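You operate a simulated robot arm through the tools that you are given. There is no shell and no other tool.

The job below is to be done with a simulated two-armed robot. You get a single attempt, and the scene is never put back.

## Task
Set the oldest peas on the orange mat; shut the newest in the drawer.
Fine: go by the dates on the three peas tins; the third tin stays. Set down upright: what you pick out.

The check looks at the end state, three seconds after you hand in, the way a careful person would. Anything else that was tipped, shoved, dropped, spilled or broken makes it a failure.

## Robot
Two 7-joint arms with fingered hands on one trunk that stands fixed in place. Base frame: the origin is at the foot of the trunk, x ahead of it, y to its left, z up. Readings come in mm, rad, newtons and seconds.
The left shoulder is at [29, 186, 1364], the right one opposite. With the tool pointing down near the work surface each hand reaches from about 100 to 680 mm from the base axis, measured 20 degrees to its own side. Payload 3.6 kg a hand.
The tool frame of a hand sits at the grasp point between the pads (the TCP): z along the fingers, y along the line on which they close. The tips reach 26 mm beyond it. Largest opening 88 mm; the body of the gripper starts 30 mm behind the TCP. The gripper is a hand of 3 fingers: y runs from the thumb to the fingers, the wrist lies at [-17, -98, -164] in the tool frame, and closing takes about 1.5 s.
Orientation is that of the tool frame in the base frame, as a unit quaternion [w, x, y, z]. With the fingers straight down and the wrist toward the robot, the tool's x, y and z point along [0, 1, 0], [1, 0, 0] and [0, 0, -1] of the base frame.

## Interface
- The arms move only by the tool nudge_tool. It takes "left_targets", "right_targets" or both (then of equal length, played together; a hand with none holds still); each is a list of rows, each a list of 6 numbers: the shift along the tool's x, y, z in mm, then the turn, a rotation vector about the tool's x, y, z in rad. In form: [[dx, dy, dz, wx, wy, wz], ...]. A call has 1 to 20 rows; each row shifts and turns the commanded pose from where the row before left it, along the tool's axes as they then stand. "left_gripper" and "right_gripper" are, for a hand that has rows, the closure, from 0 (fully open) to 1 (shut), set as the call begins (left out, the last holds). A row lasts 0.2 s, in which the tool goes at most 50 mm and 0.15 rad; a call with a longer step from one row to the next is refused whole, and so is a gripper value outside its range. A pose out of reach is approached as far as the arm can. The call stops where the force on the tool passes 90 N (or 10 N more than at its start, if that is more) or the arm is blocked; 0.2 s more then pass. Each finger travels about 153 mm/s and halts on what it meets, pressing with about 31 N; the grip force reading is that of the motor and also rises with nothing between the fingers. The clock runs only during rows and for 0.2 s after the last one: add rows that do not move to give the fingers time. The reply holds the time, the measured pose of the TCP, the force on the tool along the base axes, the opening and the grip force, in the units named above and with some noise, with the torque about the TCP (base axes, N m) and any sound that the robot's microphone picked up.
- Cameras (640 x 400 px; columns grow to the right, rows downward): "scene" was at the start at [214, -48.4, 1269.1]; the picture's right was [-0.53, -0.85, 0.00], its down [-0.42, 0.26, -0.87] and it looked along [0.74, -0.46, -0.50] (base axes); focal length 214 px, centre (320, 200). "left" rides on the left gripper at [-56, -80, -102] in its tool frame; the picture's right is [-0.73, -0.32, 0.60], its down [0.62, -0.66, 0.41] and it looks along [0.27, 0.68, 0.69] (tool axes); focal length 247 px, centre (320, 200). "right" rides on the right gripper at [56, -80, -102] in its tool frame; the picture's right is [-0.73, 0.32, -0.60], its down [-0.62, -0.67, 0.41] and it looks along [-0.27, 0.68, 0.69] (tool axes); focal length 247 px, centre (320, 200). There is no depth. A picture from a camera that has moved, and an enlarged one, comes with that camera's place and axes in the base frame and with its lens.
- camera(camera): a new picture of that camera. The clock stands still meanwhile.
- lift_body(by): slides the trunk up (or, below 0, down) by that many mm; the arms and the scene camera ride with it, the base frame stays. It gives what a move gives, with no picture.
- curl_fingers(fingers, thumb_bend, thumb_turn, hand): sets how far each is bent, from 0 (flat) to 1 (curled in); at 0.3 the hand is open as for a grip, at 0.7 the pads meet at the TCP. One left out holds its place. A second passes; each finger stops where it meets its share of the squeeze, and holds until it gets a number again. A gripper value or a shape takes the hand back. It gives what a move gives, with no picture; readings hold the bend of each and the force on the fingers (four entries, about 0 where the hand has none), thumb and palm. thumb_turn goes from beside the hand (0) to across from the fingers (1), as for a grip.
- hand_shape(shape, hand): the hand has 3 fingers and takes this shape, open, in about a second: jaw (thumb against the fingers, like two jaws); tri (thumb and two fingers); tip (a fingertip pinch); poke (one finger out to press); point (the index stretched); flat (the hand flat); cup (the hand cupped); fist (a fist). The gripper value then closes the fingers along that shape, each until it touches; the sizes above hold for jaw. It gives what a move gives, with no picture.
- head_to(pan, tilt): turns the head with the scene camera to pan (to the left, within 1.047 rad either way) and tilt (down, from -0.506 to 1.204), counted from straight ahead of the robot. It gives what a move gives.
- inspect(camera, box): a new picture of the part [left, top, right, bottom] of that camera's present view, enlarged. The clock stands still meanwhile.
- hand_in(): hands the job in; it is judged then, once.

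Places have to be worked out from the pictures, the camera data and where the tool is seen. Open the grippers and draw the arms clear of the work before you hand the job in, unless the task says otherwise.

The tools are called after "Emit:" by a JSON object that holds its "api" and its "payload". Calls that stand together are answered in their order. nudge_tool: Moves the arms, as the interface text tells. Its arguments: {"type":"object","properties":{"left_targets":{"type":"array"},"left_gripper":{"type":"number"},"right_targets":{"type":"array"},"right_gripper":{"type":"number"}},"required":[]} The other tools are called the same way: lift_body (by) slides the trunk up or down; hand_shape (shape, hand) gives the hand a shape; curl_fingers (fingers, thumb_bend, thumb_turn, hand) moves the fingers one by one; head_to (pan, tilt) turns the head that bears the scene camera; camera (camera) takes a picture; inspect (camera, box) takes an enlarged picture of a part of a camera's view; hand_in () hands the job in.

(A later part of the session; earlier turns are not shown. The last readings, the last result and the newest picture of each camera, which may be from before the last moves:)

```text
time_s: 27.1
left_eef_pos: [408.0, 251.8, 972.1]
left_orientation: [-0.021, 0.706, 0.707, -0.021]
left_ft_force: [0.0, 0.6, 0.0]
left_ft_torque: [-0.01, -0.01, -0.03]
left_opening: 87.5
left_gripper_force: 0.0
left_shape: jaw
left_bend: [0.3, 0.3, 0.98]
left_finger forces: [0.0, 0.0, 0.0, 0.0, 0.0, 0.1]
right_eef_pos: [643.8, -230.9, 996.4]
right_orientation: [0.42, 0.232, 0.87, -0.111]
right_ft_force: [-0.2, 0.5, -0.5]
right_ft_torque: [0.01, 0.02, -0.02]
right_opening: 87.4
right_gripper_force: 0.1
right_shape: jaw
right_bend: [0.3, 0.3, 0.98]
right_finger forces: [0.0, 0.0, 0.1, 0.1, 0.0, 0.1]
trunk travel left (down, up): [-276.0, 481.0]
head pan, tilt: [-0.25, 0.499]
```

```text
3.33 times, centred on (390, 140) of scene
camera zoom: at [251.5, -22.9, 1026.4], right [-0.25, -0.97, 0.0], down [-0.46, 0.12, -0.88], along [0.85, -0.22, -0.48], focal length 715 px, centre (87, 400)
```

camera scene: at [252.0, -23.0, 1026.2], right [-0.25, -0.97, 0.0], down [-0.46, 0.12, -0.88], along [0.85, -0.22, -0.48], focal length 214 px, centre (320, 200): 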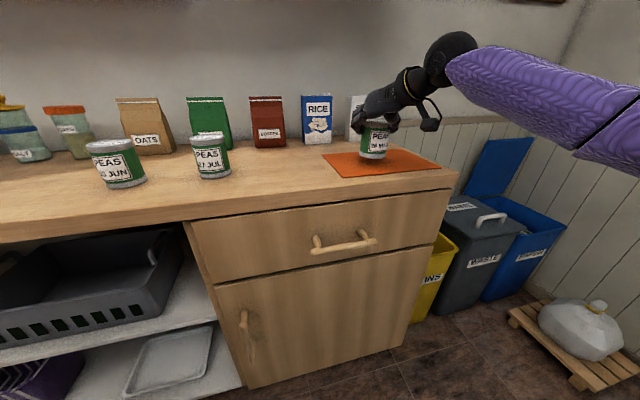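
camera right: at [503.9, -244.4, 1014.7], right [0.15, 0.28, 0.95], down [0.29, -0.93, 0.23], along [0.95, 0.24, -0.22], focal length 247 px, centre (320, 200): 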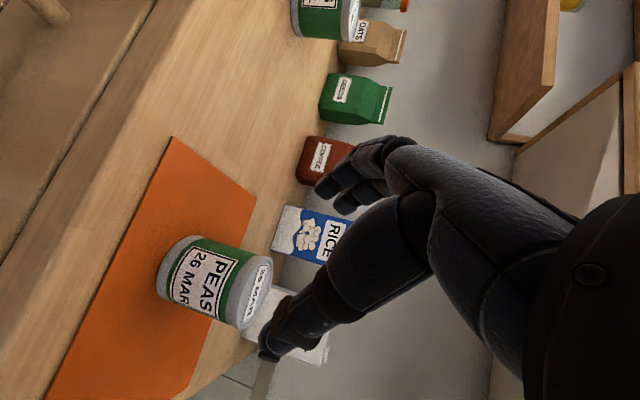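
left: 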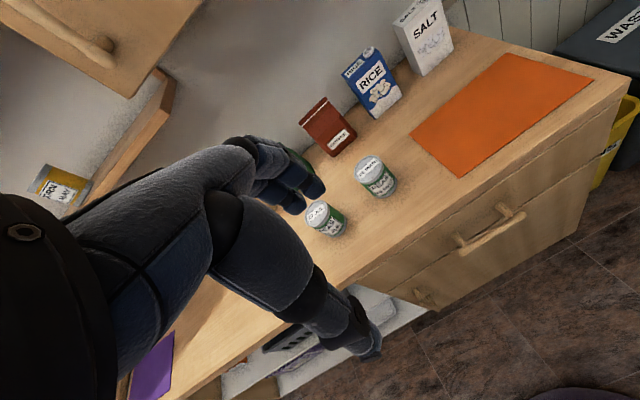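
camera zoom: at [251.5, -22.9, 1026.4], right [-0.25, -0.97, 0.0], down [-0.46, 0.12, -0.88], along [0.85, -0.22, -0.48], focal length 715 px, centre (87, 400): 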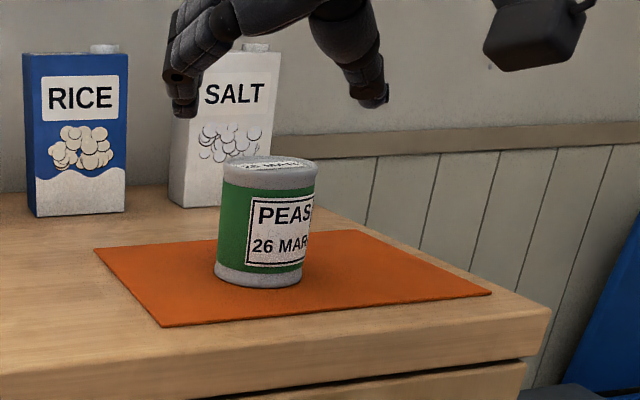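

MAR stands upright on the mat, free of the hand. Next is the drawer: I bring the right hand back in front of the counter and return it to fingers straight down, ready to grip the bar at (586,-164,715).

Emit:
{"api": "nudge_tool", "payload": {"right_targets": [[34.3, -5.8, -28.8, 0, 0, 0], [34.3, -5.8, -28.8, 0, 0, 0], [34.3, -5.8, -28.8, 0, 0, 0], [34.3, -5.8, -28.8, 0, 0, 0], [0, 0, 0, 0, 0.15, 0], [0, 0, 0, 0, 0.15, 0], [0, 0, 0, 0, 0.15, 0], [0, 0, 0, 0, 0.15, 0], [0, 0, 0, 0, 0.15, 0], [0, 0, 0, 0, 0.15, 0], [0, 0, 0, 0, 0, 0.15], [0, 0, 0, 0, 0, 0.15], [0, 0, 0, 0, 0, 0.15], [0, 0, 0, 0, 0, 0.15], [0, 0, 0, 0, 0, 0.15], [0, 0, 0, 0, 0, 0.15], [0, 0, 0, 0, 0, 0.15]]}}

Emit:
{"api": "head_to", "payload": {"pan": -0.3, "tilt": 0.75}}

Emit:
{"api": "camera", "payload": {"camera": "scene"}}

Emit:
{"api": "camera", "payload": {"camera": "right"}}

```text
time_s: 30.7
left_eef_pos: [408.7, 253.2, 970.6]
left_orientation: [-0.021, 0.707, 0.707, -0.022]
left_ft_force: [0.4, 1.0, -0.6]
left_ft_torque: [-0.05, 0.01, 0.04]
left_opening: 88.0
left_gripper_force: 0.1
left_shape: jaw
left_bend: [0.3, 0.3, 0.98]
left_finger forces: [0.1, 0.1, 0.0, 0.1, 0.0, 0.0]
right_eef_pos: [478.2, -164.5, 960.5]
right_orientation: [0.0, 0.708, 0.707, 0.0]
right_ft_force: [0.2, -0.4, -0.4]
right_ft_torque: [0.02, 0.04, 0.01]
right_opening: 87.5
right_gripper_force: 0.1
right_shape: jaw
right_bend: [0.3, 0.3, 0.98]
right_finger forces: [0.0, 0.0, 0.0, 0.0, 0.0, 0.1]
trunk travel left (down, up): [-276.0, 481.0]
head pan, tilt: [-0.25, 0.499]
```

```text
time_s: 31.5
left_eef_pos: [408.0, 253.2, 971.6]
left_orientation: [-0.022, 0.706, 0.707, -0.022]
left_ft_force: [0.0, 0.3, 0.1]
left_ft_torque: [0.01, 0.01, 0.02]
left_opening: 88.0
left_gripper_force: 0.1
left_shape: jaw
left_bend: [0.3, 0.3, 0.98]
left_finger forces: [0.0, 0.1, 0.1, 0.0, 0.1, 0.1]
right_eef_pos: [478.3, -163.9, 961.3]
right_orientation: [0.0, 0.706, 0.708, 0.0]
right_ft_force: [0.6, -0.5, 0.3]
right_ft_torque: [-0.01, -0.02, 0.0]
right_opening: 87.8
right_gripper_force: 0.1
right_shape: jaw
right_bend: [0.3, 0.3, 0.98]
right_finger forces: [0.0, 0.1, 0.0, 0.0, 0.0, 0.0]
trunk travel left (down, up): [-276.0, 481.0]
head pan, tilt: [-0.3, 0.75]
```

```text
taken
camera scene: at [242.6, -25.0, 1004.5], right [-0.3, -0.96, 0.0], down [-0.65, 0.2, -0.73], along [0.7, -0.22, -0.68], focal length 214 px, centre (320, 200)
```

scene: 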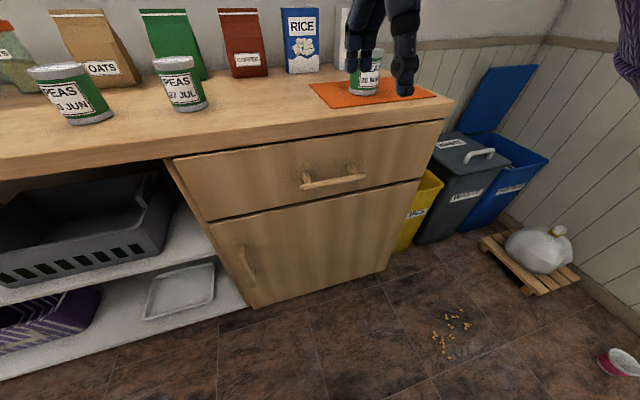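

```text
taken
camera right: at [398.9, -109.0, 1062.0], right [0.32, -0.73, 0.6], down [-0.66, -0.62, -0.41], along [0.68, -0.27, -0.69], focal length 247 px, centre (320, 200)
```

right: 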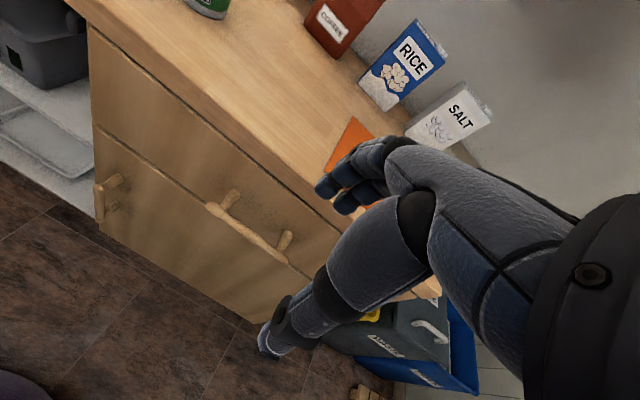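

I refine the bar position from both present views before descending to it.

Emit:
{"api": "inspect", "payload": {"camera": "scene", "box": [270, 110, 430, 210]}}

Emit:
{"api": "inspect", "payload": {"camera": "right", "box": [160, 150, 360, 275]}}

```text
4.00 times, centred on (350, 160) of scene
camera zoom: at [242.6, -25.0, 1004.5], right [-0.3, -0.96, 0.0], down [-0.65, 0.2, -0.73], along [0.7, -0.22, -0.68], focal length 858 px, centre (200, 360)
```

zoom: 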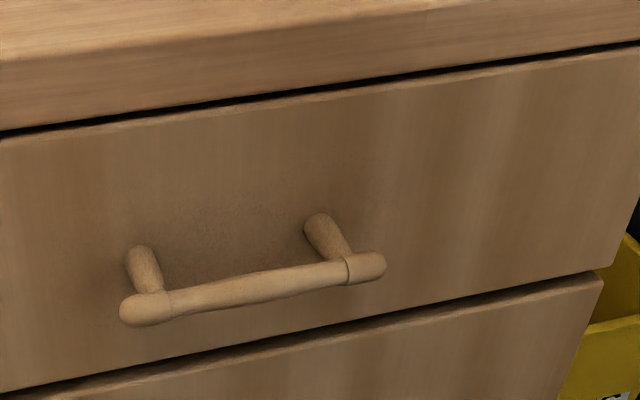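

```text
3.20 times, centred on (260, 212) of right
camera zoom: at [398.9, -109.0, 1062.0], right [0.32, -0.73, 0.6], down [-0.66, -0.62, -0.41], along [0.68, -0.27, -0.69], focal length 790 px, centre (512, 160)
```

zoom: 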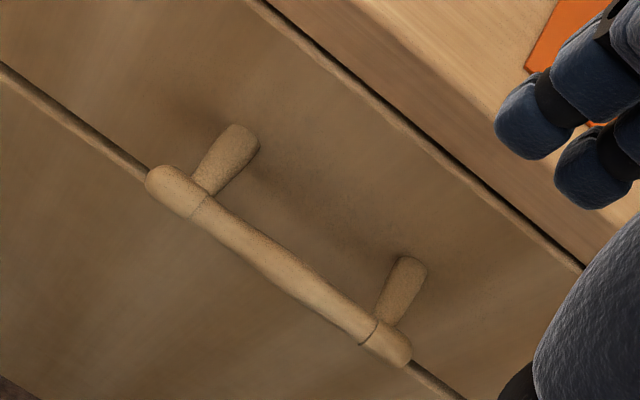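

Both views agree: bar at (587,-163,714), about 16 mm thick, with the drawer face at x≈626 and the slab edge at x≈637. I narrow the right jaws, move above the bar and descend partway to check clearances.

Emit:
{"api": "nudge_tool", "payload": {"right_targets": [[0, 33, 0, 0, 0, 0], [0, 33, 0, 0, 0, 0], [1.5, 34, 0, 0, 0, 0], [0, 0, 35, 0, 0, 0], [0, 0, 35, 0, 0, 0], [0, 0, 30, 0, 0, 0], [0, 0, 0, 0, 0, 0]], "right_gripper": 0.35}}

Emit:
{"api": "camera", "payload": {"camera": "scene"}}

Emit:
{"api": "camera", "payload": {"camera": "right"}}

```text
time_s: 33.1
left_eef_pos: [410.9, 253.3, 971.9]
left_orientation: [-0.02, 0.706, 0.708, -0.022]
left_ft_force: [-0.4, 0.7, 0.6]
left_ft_torque: [0.02, 0.0, 0.0]
left_opening: 87.6
left_gripper_force: 0.0
left_shape: jaw
left_bend: [0.3, 0.3, 0.98]
left_finger forces: [0.0, 0.1, 0.0, 0.0, 0.0, 0.0]
right_eef_pos: [578.0, -163.4, 861.2]
right_orientation: [0.0, 0.706, 0.708, 0.001]
right_ft_force: [1.6, 0.5, 0.1]
right_ft_torque: [0.03, -0.01, -0.02]
right_opening: 57.6
right_gripper_force: 0.1
right_shape: jaw
right_bend: [0.37, 0.59, 0.99]
right_finger forces: [0.0, 0.1, 0.1, 0.0, 0.1, 0.1]
trunk travel left (down, up): [-276.0, 481.0]
head pan, tilt: [-0.3, 0.75]
```

```text
taken
camera scene: at [242.6, -25.0, 1004.4], right [-0.3, -0.96, 0.0], down [-0.65, 0.2, -0.73], along [0.7, -0.22, -0.68], focal length 214 px, centre (320, 200)
```

scene: 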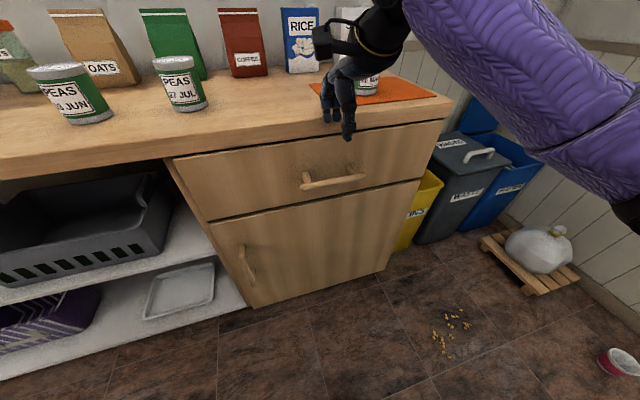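

```text
taken
camera right: at [498.4, -107.8, 961.4], right [0.32, -0.73, 0.6], down [-0.66, -0.62, -0.41], along [0.68, -0.27, -0.69], focal length 247 px, centre (320, 200)
```

right: 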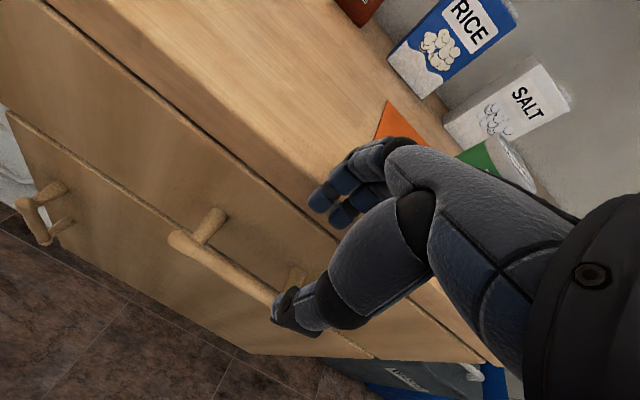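

The jaw opening is 57.6 mm. I enlarge the views to judge how far the fingers clear the counter edge.

Emit:
{"api": "inspect", "payload": {"camera": "scene", "box": [280, 60, 420, 200]}}

Emit:
{"api": "inspect", "payload": {"camera": "right", "box": [160, 110, 480, 350]}}

```text
2.86 times, centred on (350, 130) of scene
camera zoom: at [242.6, -25.0, 1004.4], right [-0.3, -0.96, 0.0], down [-0.65, 0.2, -0.73], along [0.7, -0.22, -0.68], focal length 613 px, centre (234, 400)
```

zoom: 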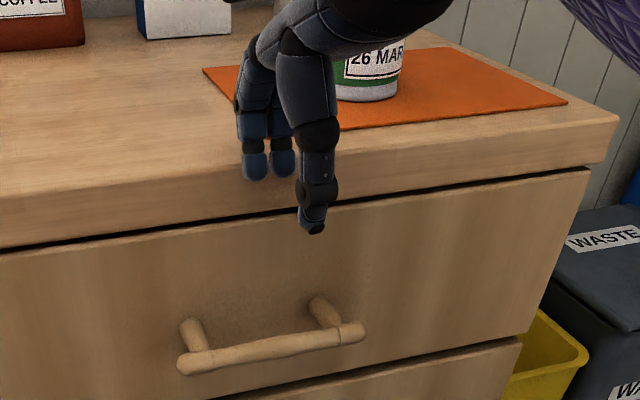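

```text
1.67 times, centred on (320, 230) of right
camera zoom: at [498.4, -107.8, 961.4], right [0.32, -0.73, 0.6], down [-0.66, -0.62, -0.41], along [0.68, -0.27, -0.69], focal length 412 px, centre (320, 150)
```

zoom: 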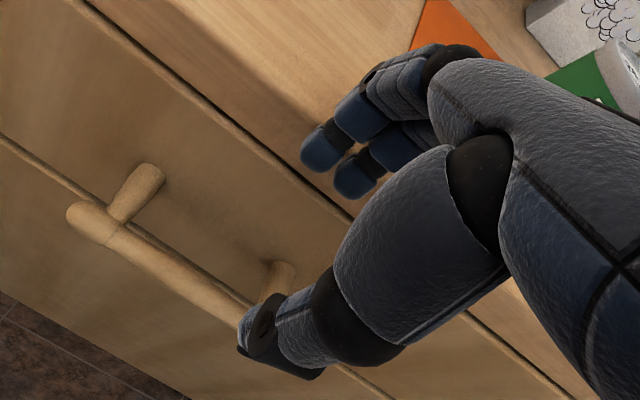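

The fingers bulge outward at the middle joints, so straight down they would rub the drawer face. I back off and tilt the fingers 35° forward, so they can hook down over the bar with clearance.

Emit:
{"api": "nudge_tool", "payload": {"right_targets": [[0, -33, 0, 0, 0, 0], [0, -33, 0, 0, 0, 0], [0, 0, 29, 0, 0, 0], [0, 0, 29, 0, 0, 0], [0, 0, 0, -0.15, 0, 0], [0, 0, 0, -0.15, 0, 0], [0, 0, 0, -0.15, 0, 0], [0, 0, 0, -0.16, 0, 0], [0, 0, 0, 0, 0, 0]]}}

Emit:
{"api": "camera", "payload": {"camera": "scene"}}

Emit:
{"api": "camera", "payload": {"camera": "right"}}

```text
refused: row 8 steps farther than a row can; nothing moved
```

```text
taken
camera scene: at [242.6, -25.0, 1004.4], right [-0.3, -0.96, 0.0], down [-0.65, 0.2, -0.73], along [0.7, -0.22, -0.68], focal length 214 px, centre (320, 200)
```

scene: 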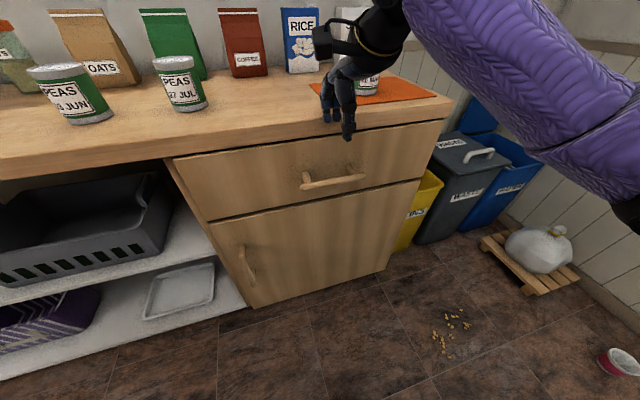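

```text
taken
camera right: at [498.4, -107.8, 961.4], right [0.32, -0.73, 0.6], down [-0.66, -0.62, -0.41], along [0.68, -0.27, -0.69], focal length 247 px, centre (320, 200)
```

right: 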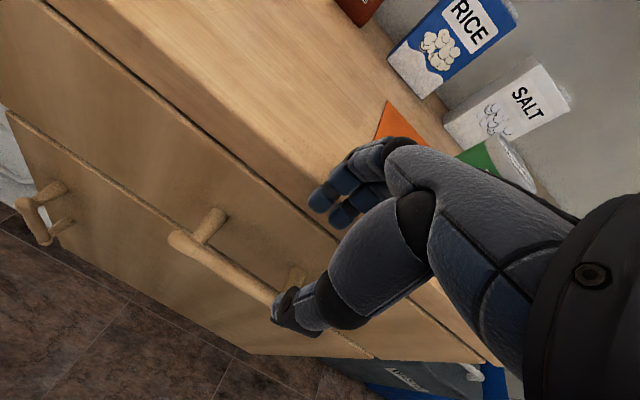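

The call was refused because one turn exceeded 0.15 rad, and nothing moved. I repeat it with smaller turns.

Emit:
{"api": "nudge_tool", "payload": {"right_targets": [[0, -33, 0, 0, 0, 0], [0, -33, 0, 0, 0, 0], [0, 0, 29, 0, 0, 0], [0, 0, 29, 0, 0, 0], [0, 0, 0, -0.13, 0, 0], [0, 0, 0, -0.12, 0, 0], [0, 0, 0, -0.12, 0, 0], [0, 0, 0, -0.12, 0, 0], [0, 0, 0, -0.12, 0, 0], [0, 0, 0, 0, 0, 0]]}}

Emit:
{"api": "camera", "payload": {"camera": "scene"}}

Emit:
{"api": "camera", "payload": {"camera": "right"}}

```text
time_s: 35.3
left_eef_pos: [408.1, 253.2, 970.7]
left_orientation: [-0.022, 0.706, 0.707, -0.021]
left_ft_force: [0.8, 0.1, 0.4]
left_ft_torque: [-0.01, -0.02, 0.02]
left_opening: 88.0
left_gripper_force: 0.0
left_shape: jaw
left_bend: [0.3, 0.3, 0.98]
left_finger forces: [0.0, 0.1, 0.0, 0.0, 0.0, 0.0]
right_eef_pos: [511.3, -163.1, 803.5]
right_orientation: [0.212, 0.674, 0.675, 0.212]
right_ft_force: [0.2, -0.2, 0.9]
right_ft_torque: [0.0, 0.02, 0.0]
right_opening: 57.4
right_gripper_force: 0.1
right_shape: jaw
right_bend: [0.37, 0.59, 0.99]
right_finger forces: [0.0, 0.1, 0.1, 0.0, 0.0, 0.0]
trunk travel left (down, up): [-276.0, 481.0]
head pan, tilt: [-0.3, 0.75]
```

```text
taken
camera scene: at [242.6, -25.0, 1004.4], right [-0.3, -0.96, 0.0], down [-0.65, 0.2, -0.73], along [0.7, -0.22, -0.68], focal length 214 px, centre (320, 200)
```

scene: 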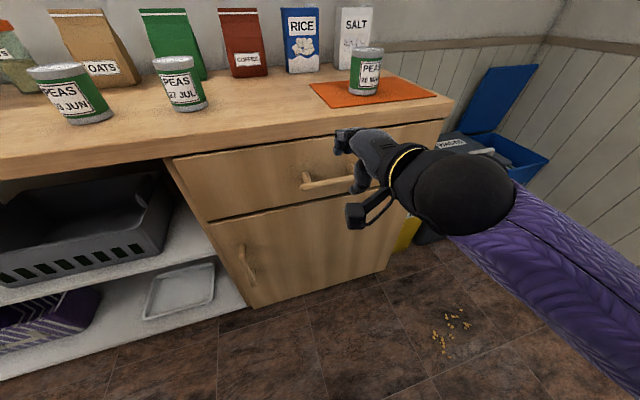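

```text
taken
camera right: at [388.7, -107.4, 839.4], right [-0.08, -0.73, 0.67], down [-0.31, -0.62, -0.72], along [0.95, -0.27, -0.18], focal length 247 px, centre (320, 200)
```

right: 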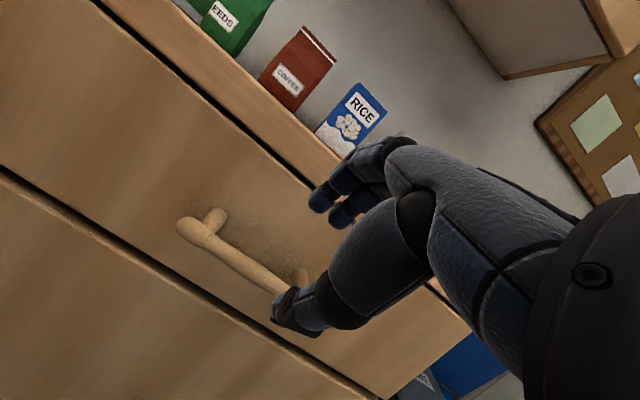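

The tilt is set and MAR is visible, upright on the mat. I enlarge this view to check the alignment of fingers and thumb with the bar.

Emit:
{"api": "inspect", "payload": {"camera": "scene", "box": [280, 100, 440, 240]}}

Emit:
{"api": "inspect", "payload": {"camera": "right", "box": [150, 110, 410, 350]}}

```text
2.86 times, centred on (360, 170) of scene
camera zoom: at [242.6, -25.0, 1004.4], right [-0.3, -0.96, 0.0], down [-0.65, 0.2, -0.73], along [0.7, -0.22, -0.68], focal length 613 px, centre (206, 286)
```

zoom: 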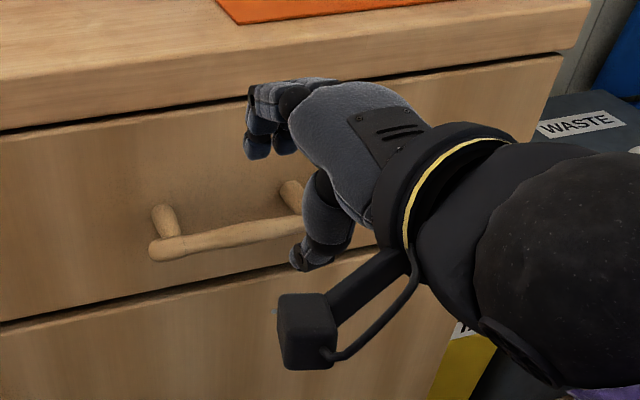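

```text
1.67 times, centred on (280, 230) of right
camera zoom: at [388.7, -107.4, 839.4], right [-0.08, -0.73, 0.67], down [-0.31, -0.62, -0.72], along [0.95, -0.27, -0.18], focal length 412 px, centre (387, 150)
```

zoom: 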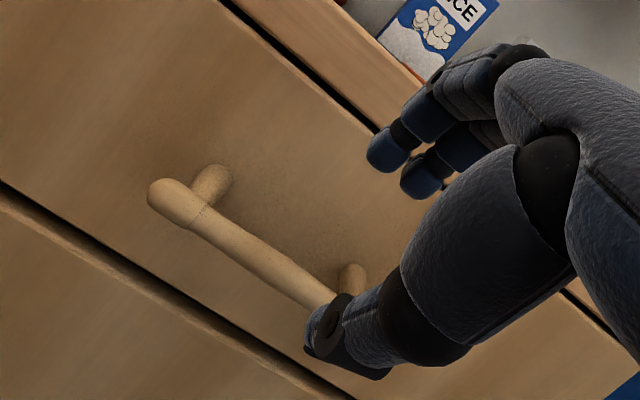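

The alignment looks right, with the fingers above and beyond the bar line and the thumb below. I advance 65 mm along the fingers and check.

Emit:
{"api": "nudge_tool", "payload": {"right_targets": [[0, 0, 20, 0, 0, 0], [0, 0, 20, 0, 0, 0], [0, 0, 15, 0, 0, 0], [0, 0, 10, 0, 0, 0], [0, 0, 0, 0, 0, 0]]}}

Emit:
{"api": "inspect", "payload": {"camera": "scene", "box": [280, 100, 440, 240]}}

Emit:
{"api": "inspect", "payload": {"camera": "right", "box": [150, 110, 410, 350]}}

```text
time_s: 36.5
left_eef_pos: [410.0, 253.3, 970.7]
left_orientation: [-0.021, 0.706, 0.707, -0.021]
left_ft_force: [-0.4, 0.7, -0.6]
left_ft_torque: [-0.02, 0.01, 0.01]
left_opening: 87.8
left_gripper_force: 0.0
left_shape: jaw
left_bend: [0.3, 0.3, 0.98]
left_finger forces: [0.0, 0.0, 0.1, 0.0, 0.1, 0.1]
right_eef_pos: [549.2, -162.5, 750.6]
right_orientation: [0.213, 0.674, 0.675, 0.213]
right_ft_force: [0.2, -0.1, 0.8]
right_ft_torque: [-0.04, 0.02, 0.02]
right_opening: 57.7
right_gripper_force: 0.0
right_shape: jaw
right_bend: [0.37, 0.59, 0.99]
right_finger forces: [0.0, 0.0, 0.0, 0.0, 0.0, 0.0]
trunk travel left (down, up): [-276.0, 481.0]
head pan, tilt: [-0.3, 0.75]
```

```text
2.86 times, centred on (360, 170) of scene
camera zoom: at [242.6, -25.0, 1004.4], right [-0.3, -0.96, 0.0], down [-0.65, 0.2, -0.73], along [0.7, -0.22, -0.68], focal length 613 px, centre (206, 286)
```

zoom: 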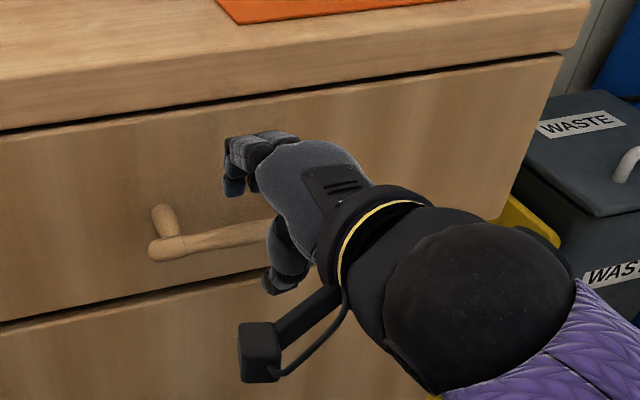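

```text
1.67 times, centred on (280, 230) of right
camera zoom: at [425.9, -107.0, 786.6], right [-0.08, -0.73, 0.67], down [-0.31, -0.62, -0.72], along [0.95, -0.27, -0.18], focal length 412 px, centre (387, 150)
```

zoom: 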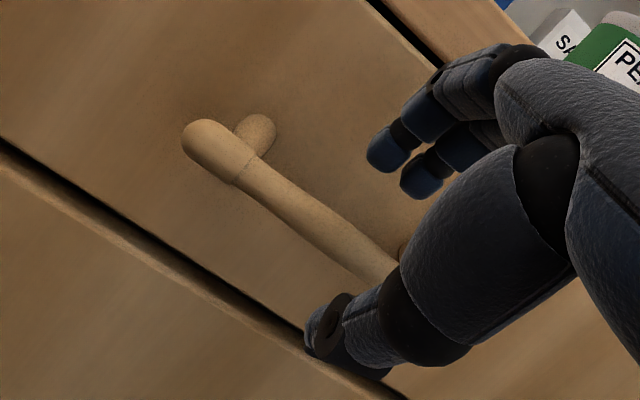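

The bar now lies between thumb and fingers with no contact. I go the last 45 mm in small steps.

Emit:
{"api": "nudge_tool", "payload": {"right_targets": [[0, 0, 9, 0, 0, 0], [0, 0, 9, 0, 0, 0], [0, 0, 9, 0, 0, 0], [0, 0, 9, 0, 0, 0], [0, 0, 9, 0, 0, 0], [0, 0, 0, 0, 0, 0]]}}

Emit:
{"api": "inspect", "payload": {"camera": "scene", "box": [280, 100, 440, 240]}}

Emit:
{"api": "inspect", "payload": {"camera": "right", "box": [150, 110, 410, 350]}}

```text
time_s: 37.9
left_eef_pos: [409.2, 254.0, 971.3]
left_orientation: [-0.022, 0.706, 0.707, -0.022]
left_ft_force: [0.0, -0.9, -0.5]
left_ft_torque: [0.0, 0.03, 0.01]
left_opening: 87.6
left_gripper_force: 0.0
left_shape: jaw
left_bend: [0.3, 0.3, 0.98]
left_finger forces: [0.0, 0.0, 0.1, 0.0, 0.0, 0.0]
right_eef_pos: [575.6, -164.9, 713.3]
right_orientation: [0.212, 0.673, 0.675, 0.213]
right_ft_force: [0.4, -0.1, -0.2]
right_ft_torque: [-0.03, 0.02, 0.02]
right_opening: 57.5
right_gripper_force: 0.1
right_shape: jaw
right_bend: [0.37, 0.59, 0.99]
right_finger forces: [0.0, 0.0, 0.1, 0.1, 0.0, 0.0]
trunk travel left (down, up): [-276.0, 481.0]
head pan, tilt: [-0.3, 0.75]
```

```text
2.86 times, centred on (360, 170) of scene
camera zoom: at [242.6, -25.0, 1004.4], right [-0.3, -0.96, 0.0], down [-0.65, 0.2, -0.73], along [0.7, -0.22, -0.68], focal length 613 px, centre (206, 286)
```

zoom: 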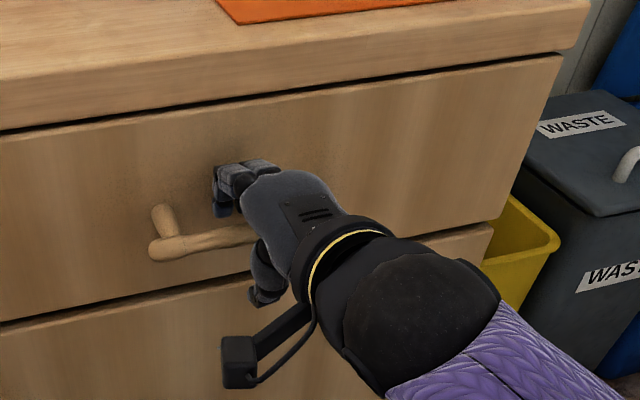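

```text
1.67 times, centred on (280, 230) of right
camera zoom: at [451.6, -107.7, 749.9], right [-0.08, -0.73, 0.67], down [-0.31, -0.62, -0.72], along [0.95, -0.27, -0.18], focal length 412 px, centre (387, 150)
```

zoom: 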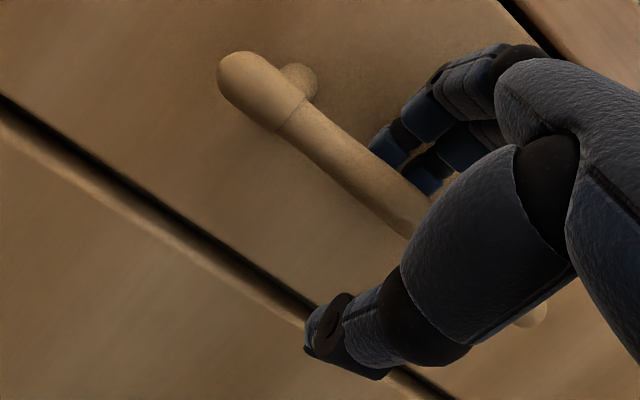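

The fingertips are now behind the bar. I close the hand on it.

Emit:
{"api": "nudge_tool", "payload": {"right_targets": [[0, 0, 0, 0, 0, 0], [0, 0, 0, 0, 0, 0], [0, 0, 0, 0, 0, 0], [0, 0, 0, 0, 0, 0], [0, 0, 0, 0, 0, 0], [0, 0, 0, 0, 0, 0], [0, 0, 0, 0, 0, 0]], "right_gripper": 1.0}}

Emit:
{"api": "inspect", "payload": {"camera": "right", "box": [150, 110, 410, 350]}}

```text
time_s: 39.5
left_eef_pos: [409.9, 253.2, 970.9]
left_orientation: [-0.022, 0.706, 0.708, -0.023]
left_ft_force: [0.7, -0.4, 0.7]
left_ft_torque: [0.0, -0.04, 0.0]
left_opening: 87.6
left_gripper_force: 0.0
left_shape: jaw
left_bend: [0.3, 0.3, 0.98]
left_finger forces: [0.1, 0.0, 0.1, 0.1, 0.1, 0.0]
right_eef_pos: [575.0, -164.2, 711.2]
right_orientation: [0.211, 0.674, 0.675, 0.211]
right_ft_force: [1.2, 0.3, -10.0]
right_ft_torque: [-0.01, 0.07, 0.0]
right_opening: 6.4
right_gripper_force: 31.2
right_shape: jaw
right_bend: [0.58, 0.64, 1.0]
right_finger forces: [13.4, 12.5, 0.1, 0.0, 32.1, 0.1]
trunk travel left (down, up): [-276.0, 481.0]
head pan, tilt: [-0.3, 0.75]
```

```text
1.67 times, centred on (280, 230) of right
camera zoom: at [451.8, -107.9, 748.6], right [-0.08, -0.73, 0.67], down [-0.31, -0.62, -0.72], along [0.95, -0.27, -0.18], focal length 412 px, centre (387, 150)
```

zoom: 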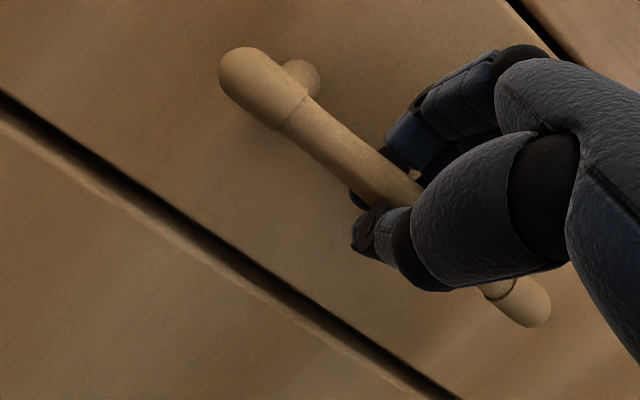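

The bar is enclosed, fingers behind and thumb below. I pull straight toward the robot, 40 mm to start.

Emit:
{"api": "nudge_tool", "payload": {"right_targets": [[0, -8.2, -5.72, 0, 0, 0], [0, -8.2, -5.72, 0, 0, 0], [0, -8.2, -5.72, 0, 0, 0], [0, -8.2, -5.72, 0, 0, 0], [0, 0, 0, 0, 0, 0]]}}

Emit:
{"api": "camera", "payload": {"camera": "scene"}}

```text
time_s: 40.7
left_eef_pos: [408.7, 254.2, 970.1]
left_orientation: [-0.023, 0.706, 0.707, -0.023]
left_ft_force: [0.4, -0.3, 0.3]
left_ft_torque: [-0.01, 0.0, 0.0]
left_opening: 87.6
left_gripper_force: 0.0
left_shape: jaw
left_bend: [0.3, 0.3, 0.98]
left_finger forces: [0.1, 0.0, 0.0, 0.0, 0.1, 0.1]
right_eef_pos: [535.3, -163.3, 711.6]
right_orientation: [0.211, 0.674, 0.676, 0.212]
right_ft_force: [2.0, 0.0, -13.3]
right_ft_torque: [0.0, 0.08, 0.0]
right_opening: 5.9
right_gripper_force: 30.5
right_shape: jaw
right_bend: [0.58, 0.64, 1.0]
right_finger forces: [13.2, 12.5, 0.1, 0.0, 32.3, 0.0]
trunk travel left (down, up): [-276.0, 481.0]
head pan, tilt: [-0.3, 0.75]
```

```text
taken
camera scene: at [243.4, -25.2, 1004.1], right [-0.3, -0.96, 0.0], down [-0.65, 0.2, -0.73], along [0.7, -0.22, -0.68], focal length 214 px, centre (320, 200)
```

scene: 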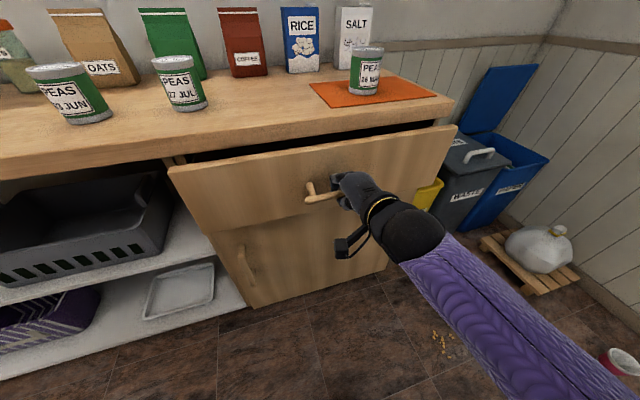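

The drawer slides easily, about 40 mm open. I pull on another 150 mm.

Emit:
{"api": "nudge_tool", "payload": {"right_targets": [[0, -10.2, -7.15, 0, 0, 0], [0, -10.2, -7.15, 0, 0, 0], [0, -10.2, -7.15, 0, 0, 0], [0, -10.2, -7.15, 0, 0, 0], [0, -10.2, -7.15, 0, 0, 0], [0, -10.2, -7.15, 0, 0, 0], [0, -10.2, -7.15, 0, 0, 0], [0, -10.2, -7.15, 0, 0, 0], [0, -10.2, -7.15, 0, 0, 0], [0, -10.2, -7.15, 0, 0, 0], [0, -10.2, -7.15, 0, 0, 0], [0, -10.2, -7.15, 0, 0, 0], [0, 0, 0, 0, 0, 0]]}}

Emit:
{"api": "camera", "payload": {"camera": "scene"}}

```text
time_s: 43.5
left_eef_pos: [408.1, 254.3, 971.1]
left_orientation: [-0.022, 0.707, 0.707, -0.022]
left_ft_force: [-0.9, -0.3, -0.2]
left_ft_torque: [-0.01, 0.0, -0.01]
left_opening: 87.9
left_gripper_force: 0.0
left_shape: jaw
left_bend: [0.3, 0.3, 0.98]
left_finger forces: [0.0, 0.0, 0.0, 0.0, 0.1, 0.0]
right_eef_pos: [384.6, -178.4, 711.9]
right_orientation: [0.236, 0.649, 0.697, 0.195]
right_ft_force: [2.4, 21.6, -1.9]
right_ft_torque: [-0.11, 0.01, 0.23]
right_opening: 6.3
right_gripper_force: 30.8
right_shape: jaw
right_bend: [0.59, 0.68, 0.94]
right_finger forces: [22.0, 5.7, 0.0, 0.1, 29.2, 0.0]
trunk travel left (down, up): [-276.0, 481.0]
head pan, tilt: [-0.3, 0.75]
```

```text
taken
camera scene: at [242.8, -23.6, 1004.5], right [-0.3, -0.96, 0.0], down [-0.65, 0.2, -0.73], along [0.7, -0.22, -0.68], focal length 214 px, centre (320, 200)
```

scene: 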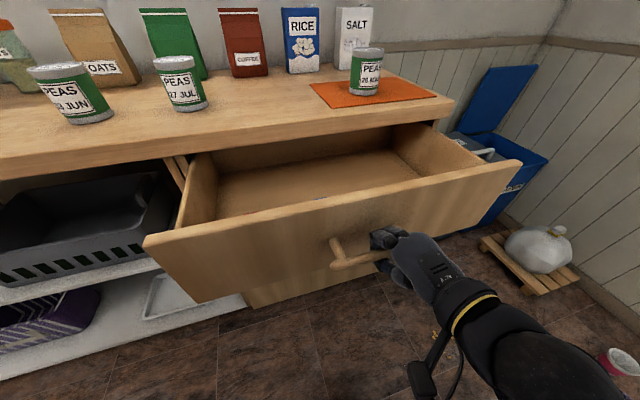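

The drawer is now ~190 mm open and empty inside, but the right hand has been pushed sideways (22 N, 15 mm off). I open the hand to release that strain, without moving the drawer.

Emit:
{"api": "nudge_tool", "payload": {"right_targets": [[0, 0, 0, 0, 0, 0], [0, 0, 0, 0, 0, 0], [0, 0, 0, 0, 0, 0], [0, 0, 0, 0, 0, 0], [0, 0, 0, 0, 0, 0]], "right_gripper": 0.3}}

Emit:
{"api": "camera", "payload": {"camera": "scene"}}

Emit:
{"api": "camera", "payload": {"camera": "right"}}

```text
time_s: 44.7
left_eef_pos: [410.6, 253.5, 971.8]
left_orientation: [-0.021, 0.706, 0.707, -0.021]
left_ft_force: [0.1, 0.6, 0.0]
left_ft_torque: [0.0, 0.02, -0.02]
left_opening: 87.8
left_gripper_force: 0.0
left_shape: jaw
left_bend: [0.3, 0.3, 0.98]
left_finger forces: [0.1, 0.0, 0.0, 0.0, 0.0, 0.0]
right_eef_pos: [382.2, -180.1, 706.4]
right_orientation: [0.232, 0.65, 0.697, 0.193]
right_ft_force: [-0.8, 0.0, 0.6]
right_ft_torque: [-0.02, 0.03, 0.01]
right_opening: 61.5
right_gripper_force: 0.0
right_shape: jaw
right_bend: [0.36, 0.56, 0.99]
right_finger forces: [0.0, 0.1, 0.0, 0.1, 0.1, 0.0]
trunk travel left (down, up): [-276.0, 481.0]
head pan, tilt: [-0.3, 0.75]
```

```text
taken
camera scene: at [242.5, -25.0, 1004.4], right [-0.3, -0.96, 0.0], down [-0.65, 0.2, -0.73], along [0.7, -0.22, -0.68], focal length 214 px, centre (320, 200)
```

scene: 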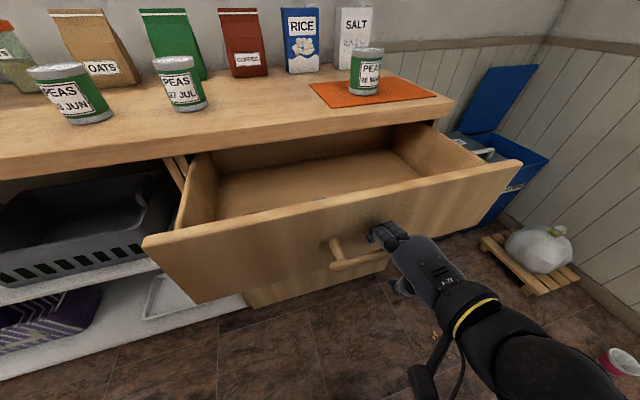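

```text
taken
camera right: at [256.0, -127.8, 740.0], right [-0.05, -0.69, 0.73], down [-0.28, -0.69, -0.67], along [0.96, -0.24, -0.16], focal length 247 px, centre (320, 200)
```

right: 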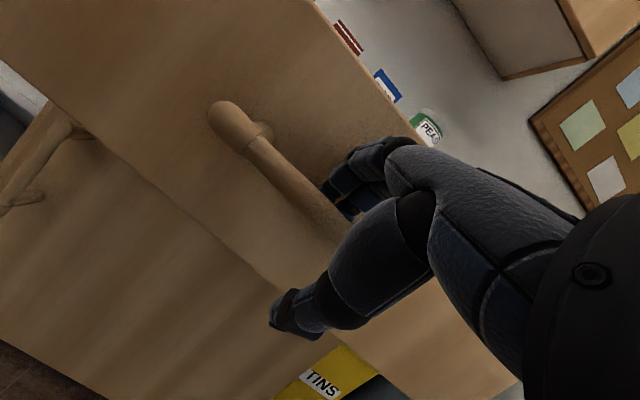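

The hand is free of the bar (no force). I draw it back along the fingers and then up, away from the handle.

Emit:
{"api": "nudge_tool", "payload": {"right_targets": [[0, 0, -10, 0, 0, 0], [0, 0, -10, 0, 0, 0], [0, 0, -10, 0, 0, 0], [0, 0, -10, 0, 0, 0], [0, 0, -10, 0, 0, 0], [0, 0, -10, 0, 0, 0], [0, 17.2, -24.6, 0, 0, 0], [0, 17.2, -24.6, 0, 0, 0], [0, 17.2, -24.6, 0, 0, 0], [0, 17.2, -24.6, 0, 0, 0], [0, 17.2, -24.6, 0, 0, 0], [0, 17.2, -24.6, 0, 0, 0]]}}

Emit:
{"api": "camera", "payload": {"camera": "scene"}}

```text
time_s: 47.1
left_eef_pos: [408.9, 253.2, 970.8]
left_orientation: [-0.021, 0.706, 0.708, -0.021]
left_ft_force: [0.0, -0.5, 0.0]
left_ft_torque: [0.02, 0.06, 0.0]
left_opening: 87.9
left_gripper_force: 0.0
left_shape: jaw
left_bend: [0.3, 0.3, 0.98]
left_finger forces: [0.0, 0.0, 0.1, 0.1, 0.0, 0.0]
right_eef_pos: [363.9, -175.7, 835.1]
right_orientation: [0.258, 0.625, 0.722, 0.144]
right_ft_force: [-0.4, 0.2, -0.1]
right_ft_torque: [0.01, 0.01, -0.02]
right_opening: 61.3
right_gripper_force: 0.1
right_shape: jaw
right_bend: [0.35, 0.56, 0.99]
right_finger forces: [0.0, 0.0, 0.0, 0.0, 0.0, 0.0]
right hand out of reach, approached as far as the arm can: row 9, 10, 11, 12
trunk travel left (down, up): [-276.0, 481.0]
head pan, tilt: [-0.3, 0.75]
stopped in row 12 (right hand): the arm was blocked; the commanded pose is now the measured one
```

```text
taken
camera scene: at [242.5, -25.1, 1004.4], right [-0.3, -0.96, 0.0], down [-0.65, 0.2, -0.73], along [0.7, -0.22, -0.68], focal length 214 px, centre (320, 200)
```

scene: 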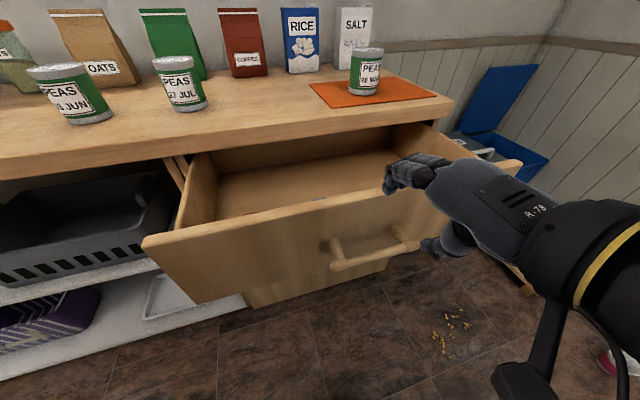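

The right arm is blocked by its own folded posture at this close range, so I leave it there for the moment. I enlarge the drawer to measure its inside.

Emit:
{"api": "inspect", "payload": {"camera": "scene", "box": [130, 110, 530, 310]}}

Emit:
{"api": "camera", "payload": {"camera": "left"}}

```text
1.60 times, centred on (330, 210) of scene
camera zoom: at [242.5, -25.1, 1004.4], right [-0.3, -0.96, 0.0], down [-0.65, 0.2, -0.73], along [0.7, -0.22, -0.68], focal length 343 px, centre (304, 184)
```

zoom: 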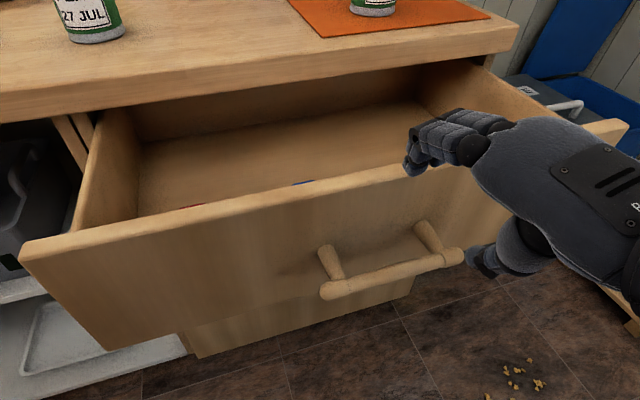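

```text
taken
camera left: at [335.7, 196.4, 1078.5], right [-0.35, -0.73, -0.58], down [-0.69, 0.62, -0.37], along [0.63, 0.27, -0.73], focal length 247 px, centre (320, 200)
```

left: 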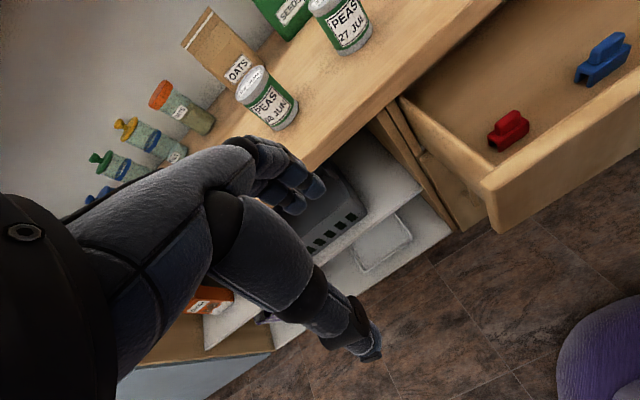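

The left camera reveals a red and a blue clip in the drawer, near (548,20) and (548,-118), so the tin must go well right of them, around y≈-270. My plan is for the left hand to bring JUL nearer to the edge at about (695,-50), and for the right hand to take it straight down into the drawer. First I turn the left hand into the tilted pose.

Emit:
{"api": "nudge_tool", "payload": {"left_targets": [[-18, 37, 0, -0.061, 0, 0], [-18, 37, 0, 0, 0, 0], [-18, 37, 0, 0, 0, 0], [0, 0, 0, 0, 0, 0.15], [0, 0, 0, 0, 0, 0.15], [0, 0, 0, 0, 0, 0.15], [0, 0, 0, 0, 0, 0.15], [0, 0, 0, 0, 0, 0.15], [0, 0, 0, 0, 0, 0.15], [0, 0, 0, 0, 0, 0.15], [0, 0, 0, 0, 0.15, 0], [0, 0, 0, 0, 0.15, 0], [0, 0, 0, 0, 0.15, 0], [0, 0, 0, 0, 0.15, 0], [0, 0, 0, 0, 0.15, 0], [0, 0, 0, 0, 0.15, 0]]}}

Emit:
{"api": "camera", "payload": {"camera": "left"}}

Emit:
{"api": "camera", "payload": {"camera": "scene"}}

```text
time_s: 50.5
left_eef_pos: [519.2, 200.4, 969.7]
left_orientation: [-0.113, 0.869, 0.232, 0.422]
left_ft_force: [-0.5, 0.8, 0.0]
left_ft_torque: [0.01, -0.01, 0.02]
left_opening: 88.0
left_gripper_force: 0.2
left_shape: jaw
left_bend: [0.3, 0.3, 0.98]
left_finger forces: [0.0, 0.0, 0.0, 0.1, 0.0, 0.0]
right_eef_pos: [362.9, -175.4, 836.5]
right_orientation: [0.257, 0.626, 0.722, 0.144]
right_ft_force: [0.1, 0.5, -0.7]
right_ft_torque: [0.05, 0.02, -0.01]
right_opening: 61.4
right_gripper_force: 0.1
right_shape: jaw
right_bend: [0.35, 0.56, 0.99]
right_finger forces: [0.0, 0.0, 0.0, 0.1, 0.0, 0.1]
trunk travel left (down, up): [-276.0, 481.0]
head pan, tilt: [-0.3, 0.75]
```

```text
taken
camera left: at [380.6, 211.2, 988.9], right [-0.15, 0.28, -0.95], down [0.28, 0.93, 0.23], along [0.95, -0.23, -0.22], focal length 247 px, centre (320, 200)
```

left: 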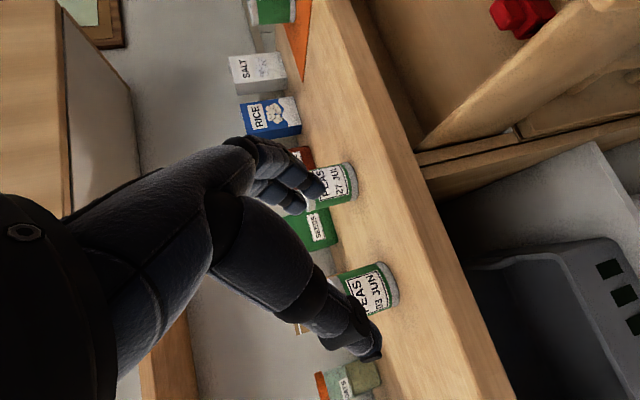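

```text
taken
camera scene: at [242.5, -25.0, 1004.4], right [-0.3, -0.96, 0.0], down [-0.65, 0.2, -0.73], along [0.7, -0.22, -0.68], focal length 214 px, centre (320, 200)
```

scene: 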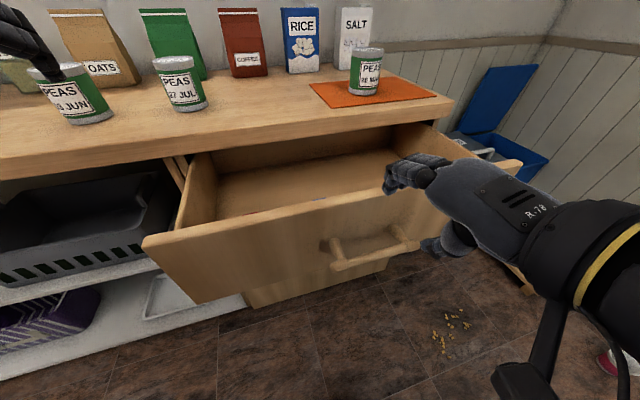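

The left hand is at (519,200,970) with a level closing line. I move it to the stand-off point behind and above JUL, about (677,47,982).

Emit:
{"api": "nudge_tool", "payload": {"left_targets": [[9.4, 42.3, 7.9, 0, 0, 0], [9.4, 42.3, 7.9, 0, 0, 0], [9.4, 42.3, 7.9, 0, 0, 0], [9.4, 42.3, 7.9, 0, 0, 0], [9.4, 42.3, 7.9, 0, 0, 0], [0, 0, 0, 0, 0, 0]]}}

Emit:
{"api": "camera", "payload": {"camera": "left"}}

Emit:
{"api": "camera", "payload": {"camera": "scene"}}

```text
time_s: 51.9
left_eef_pos: [678.1, 44.9, 981.7]
left_orientation: [-0.112, 0.87, 0.233, 0.42]
left_ft_force: [0.7, 0.2, 0.4]
left_ft_torque: [-0.02, 0.02, 0.03]
left_opening: 87.8
left_gripper_force: 0.0
left_shape: jaw
left_bend: [0.3, 0.3, 0.98]
left_finger forces: [0.0, 0.0, 0.0, 0.1, 0.0, 0.1]
right_eef_pos: [363.3, -174.5, 836.8]
right_orientation: [0.257, 0.626, 0.722, 0.144]
right_ft_force: [1.1, 0.2, -0.5]
right_ft_torque: [-0.01, 0.0, -0.02]
right_opening: 61.5
right_gripper_force: 0.0
right_shape: jaw
right_bend: [0.35, 0.56, 0.99]
right_finger forces: [0.0, 0.1, 0.1, 0.1, 0.0, 0.0]
trunk travel left (down, up): [-276.0, 481.0]
head pan, tilt: [-0.3, 0.75]
```

```text
taken
camera left: at [538.1, 56.1, 1001.1], right [-0.15, 0.28, -0.95], down [0.28, 0.93, 0.23], along [0.95, -0.23, -0.22], focal length 247 px, centre (320, 200)
```

left: 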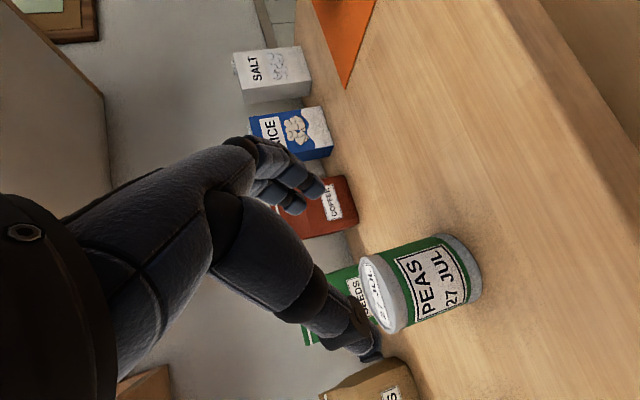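

```text
taken
camera scene: at [242.6, -24.9, 1004.4], right [-0.3, -0.96, 0.0], down [-0.65, 0.2, -0.73], along [0.7, -0.22, -0.68], focal length 214 px, centre (320, 200)
```

scene: 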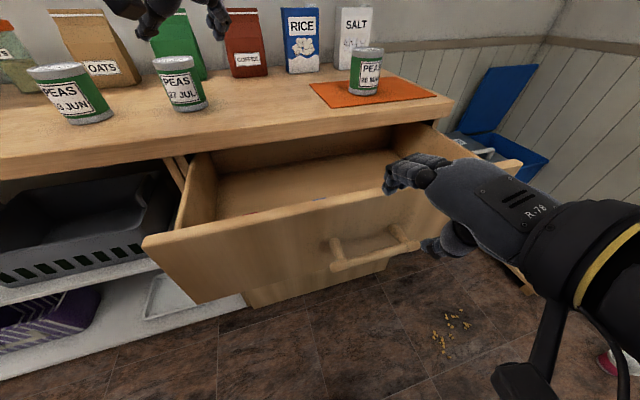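

JUL's axis is at about (759,94.5), so I correct 3 mm sideways and advance 60 mm along the fingers.

Emit:
{"api": "nudge_tool", "payload": {"left_targets": [[1.3, -3.2, 0, 0, 0, 0], [0, 0, 20, 0, 0, 0], [0, 0, 20, 0, 0, 0], [0, 0, 20, 0, 0, 0], [0, 0, 0, 0, 0, 0]]}}

Emit:
{"api": "camera", "payload": {"camera": "left"}}

Emit:
{"api": "inspect", "payload": {"camera": "scene", "box": [100, 0, 260, 140]}}

```text
time_s: 53.1
left_eef_pos: [718.0, 72.7, 943.9]
left_orientation: [-0.112, 0.87, 0.232, 0.42]
left_ft_force: [-0.6, -0.5, -0.3]
left_ft_torque: [-0.03, -0.01, 0.02]
left_opening: 87.9
left_gripper_force: 0.1
left_shape: jaw
left_bend: [0.3, 0.3, 0.98]
left_finger forces: [0.0, 0.0, 0.0, 0.1, 0.0, 0.1]
right_eef_pos: [363.7, -175.5, 836.4]
right_orientation: [0.257, 0.626, 0.722, 0.143]
right_ft_force: [0.3, -0.1, -0.3]
right_ft_torque: [0.0, 0.0, 0.04]
right_opening: 61.8
right_gripper_force: 0.0
right_shape: jaw
right_bend: [0.35, 0.56, 0.99]
right_finger forces: [0.1, 0.0, 0.1, 0.0, 0.0, 0.0]
trunk travel left (down, up): [-276.0, 481.0]
head pan, tilt: [-0.3, 0.75]
```

```text
taken
camera left: at [578.8, 84.3, 964.5], right [-0.15, 0.28, -0.95], down [0.28, 0.93, 0.23], along [0.95, -0.23, -0.22], focal length 247 px, centre (320, 200)
```

left: 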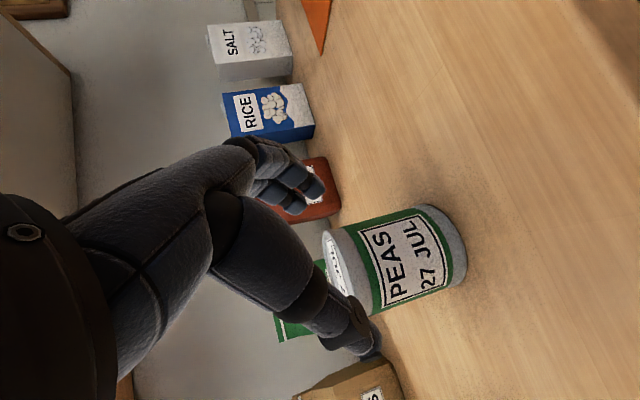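

```text
2.86 times, centred on (180, 70) of scene
camera zoom: at [242.6, -25.0, 1004.4], right [-0.3, -0.96, 0.0], down [-0.65, 0.2, -0.73], along [0.7, -0.22, -0.68], focal length 613 px, centre (720, 571)
```

zoom: 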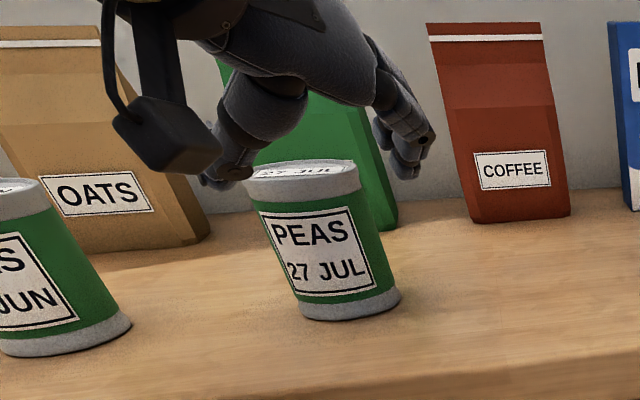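

The fingers look clear but I want the lateral centring more exactly, so I enlarge the left wrist view.

Emit:
{"api": "inspect", "payload": {"camera": "left", "box": [270, 160, 480, 370]}}

```text
1.90 times, centred on (375, 265) of left
camera zoom: at [578.8, 84.3, 964.5], right [-0.15, 0.28, -0.95], down [0.28, 0.93, 0.23], along [0.95, -0.23, -0.22], focal length 470 px, centre (215, 76)
```

zoom: 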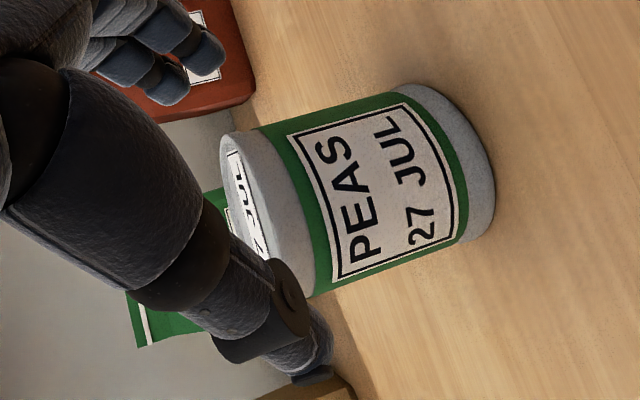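

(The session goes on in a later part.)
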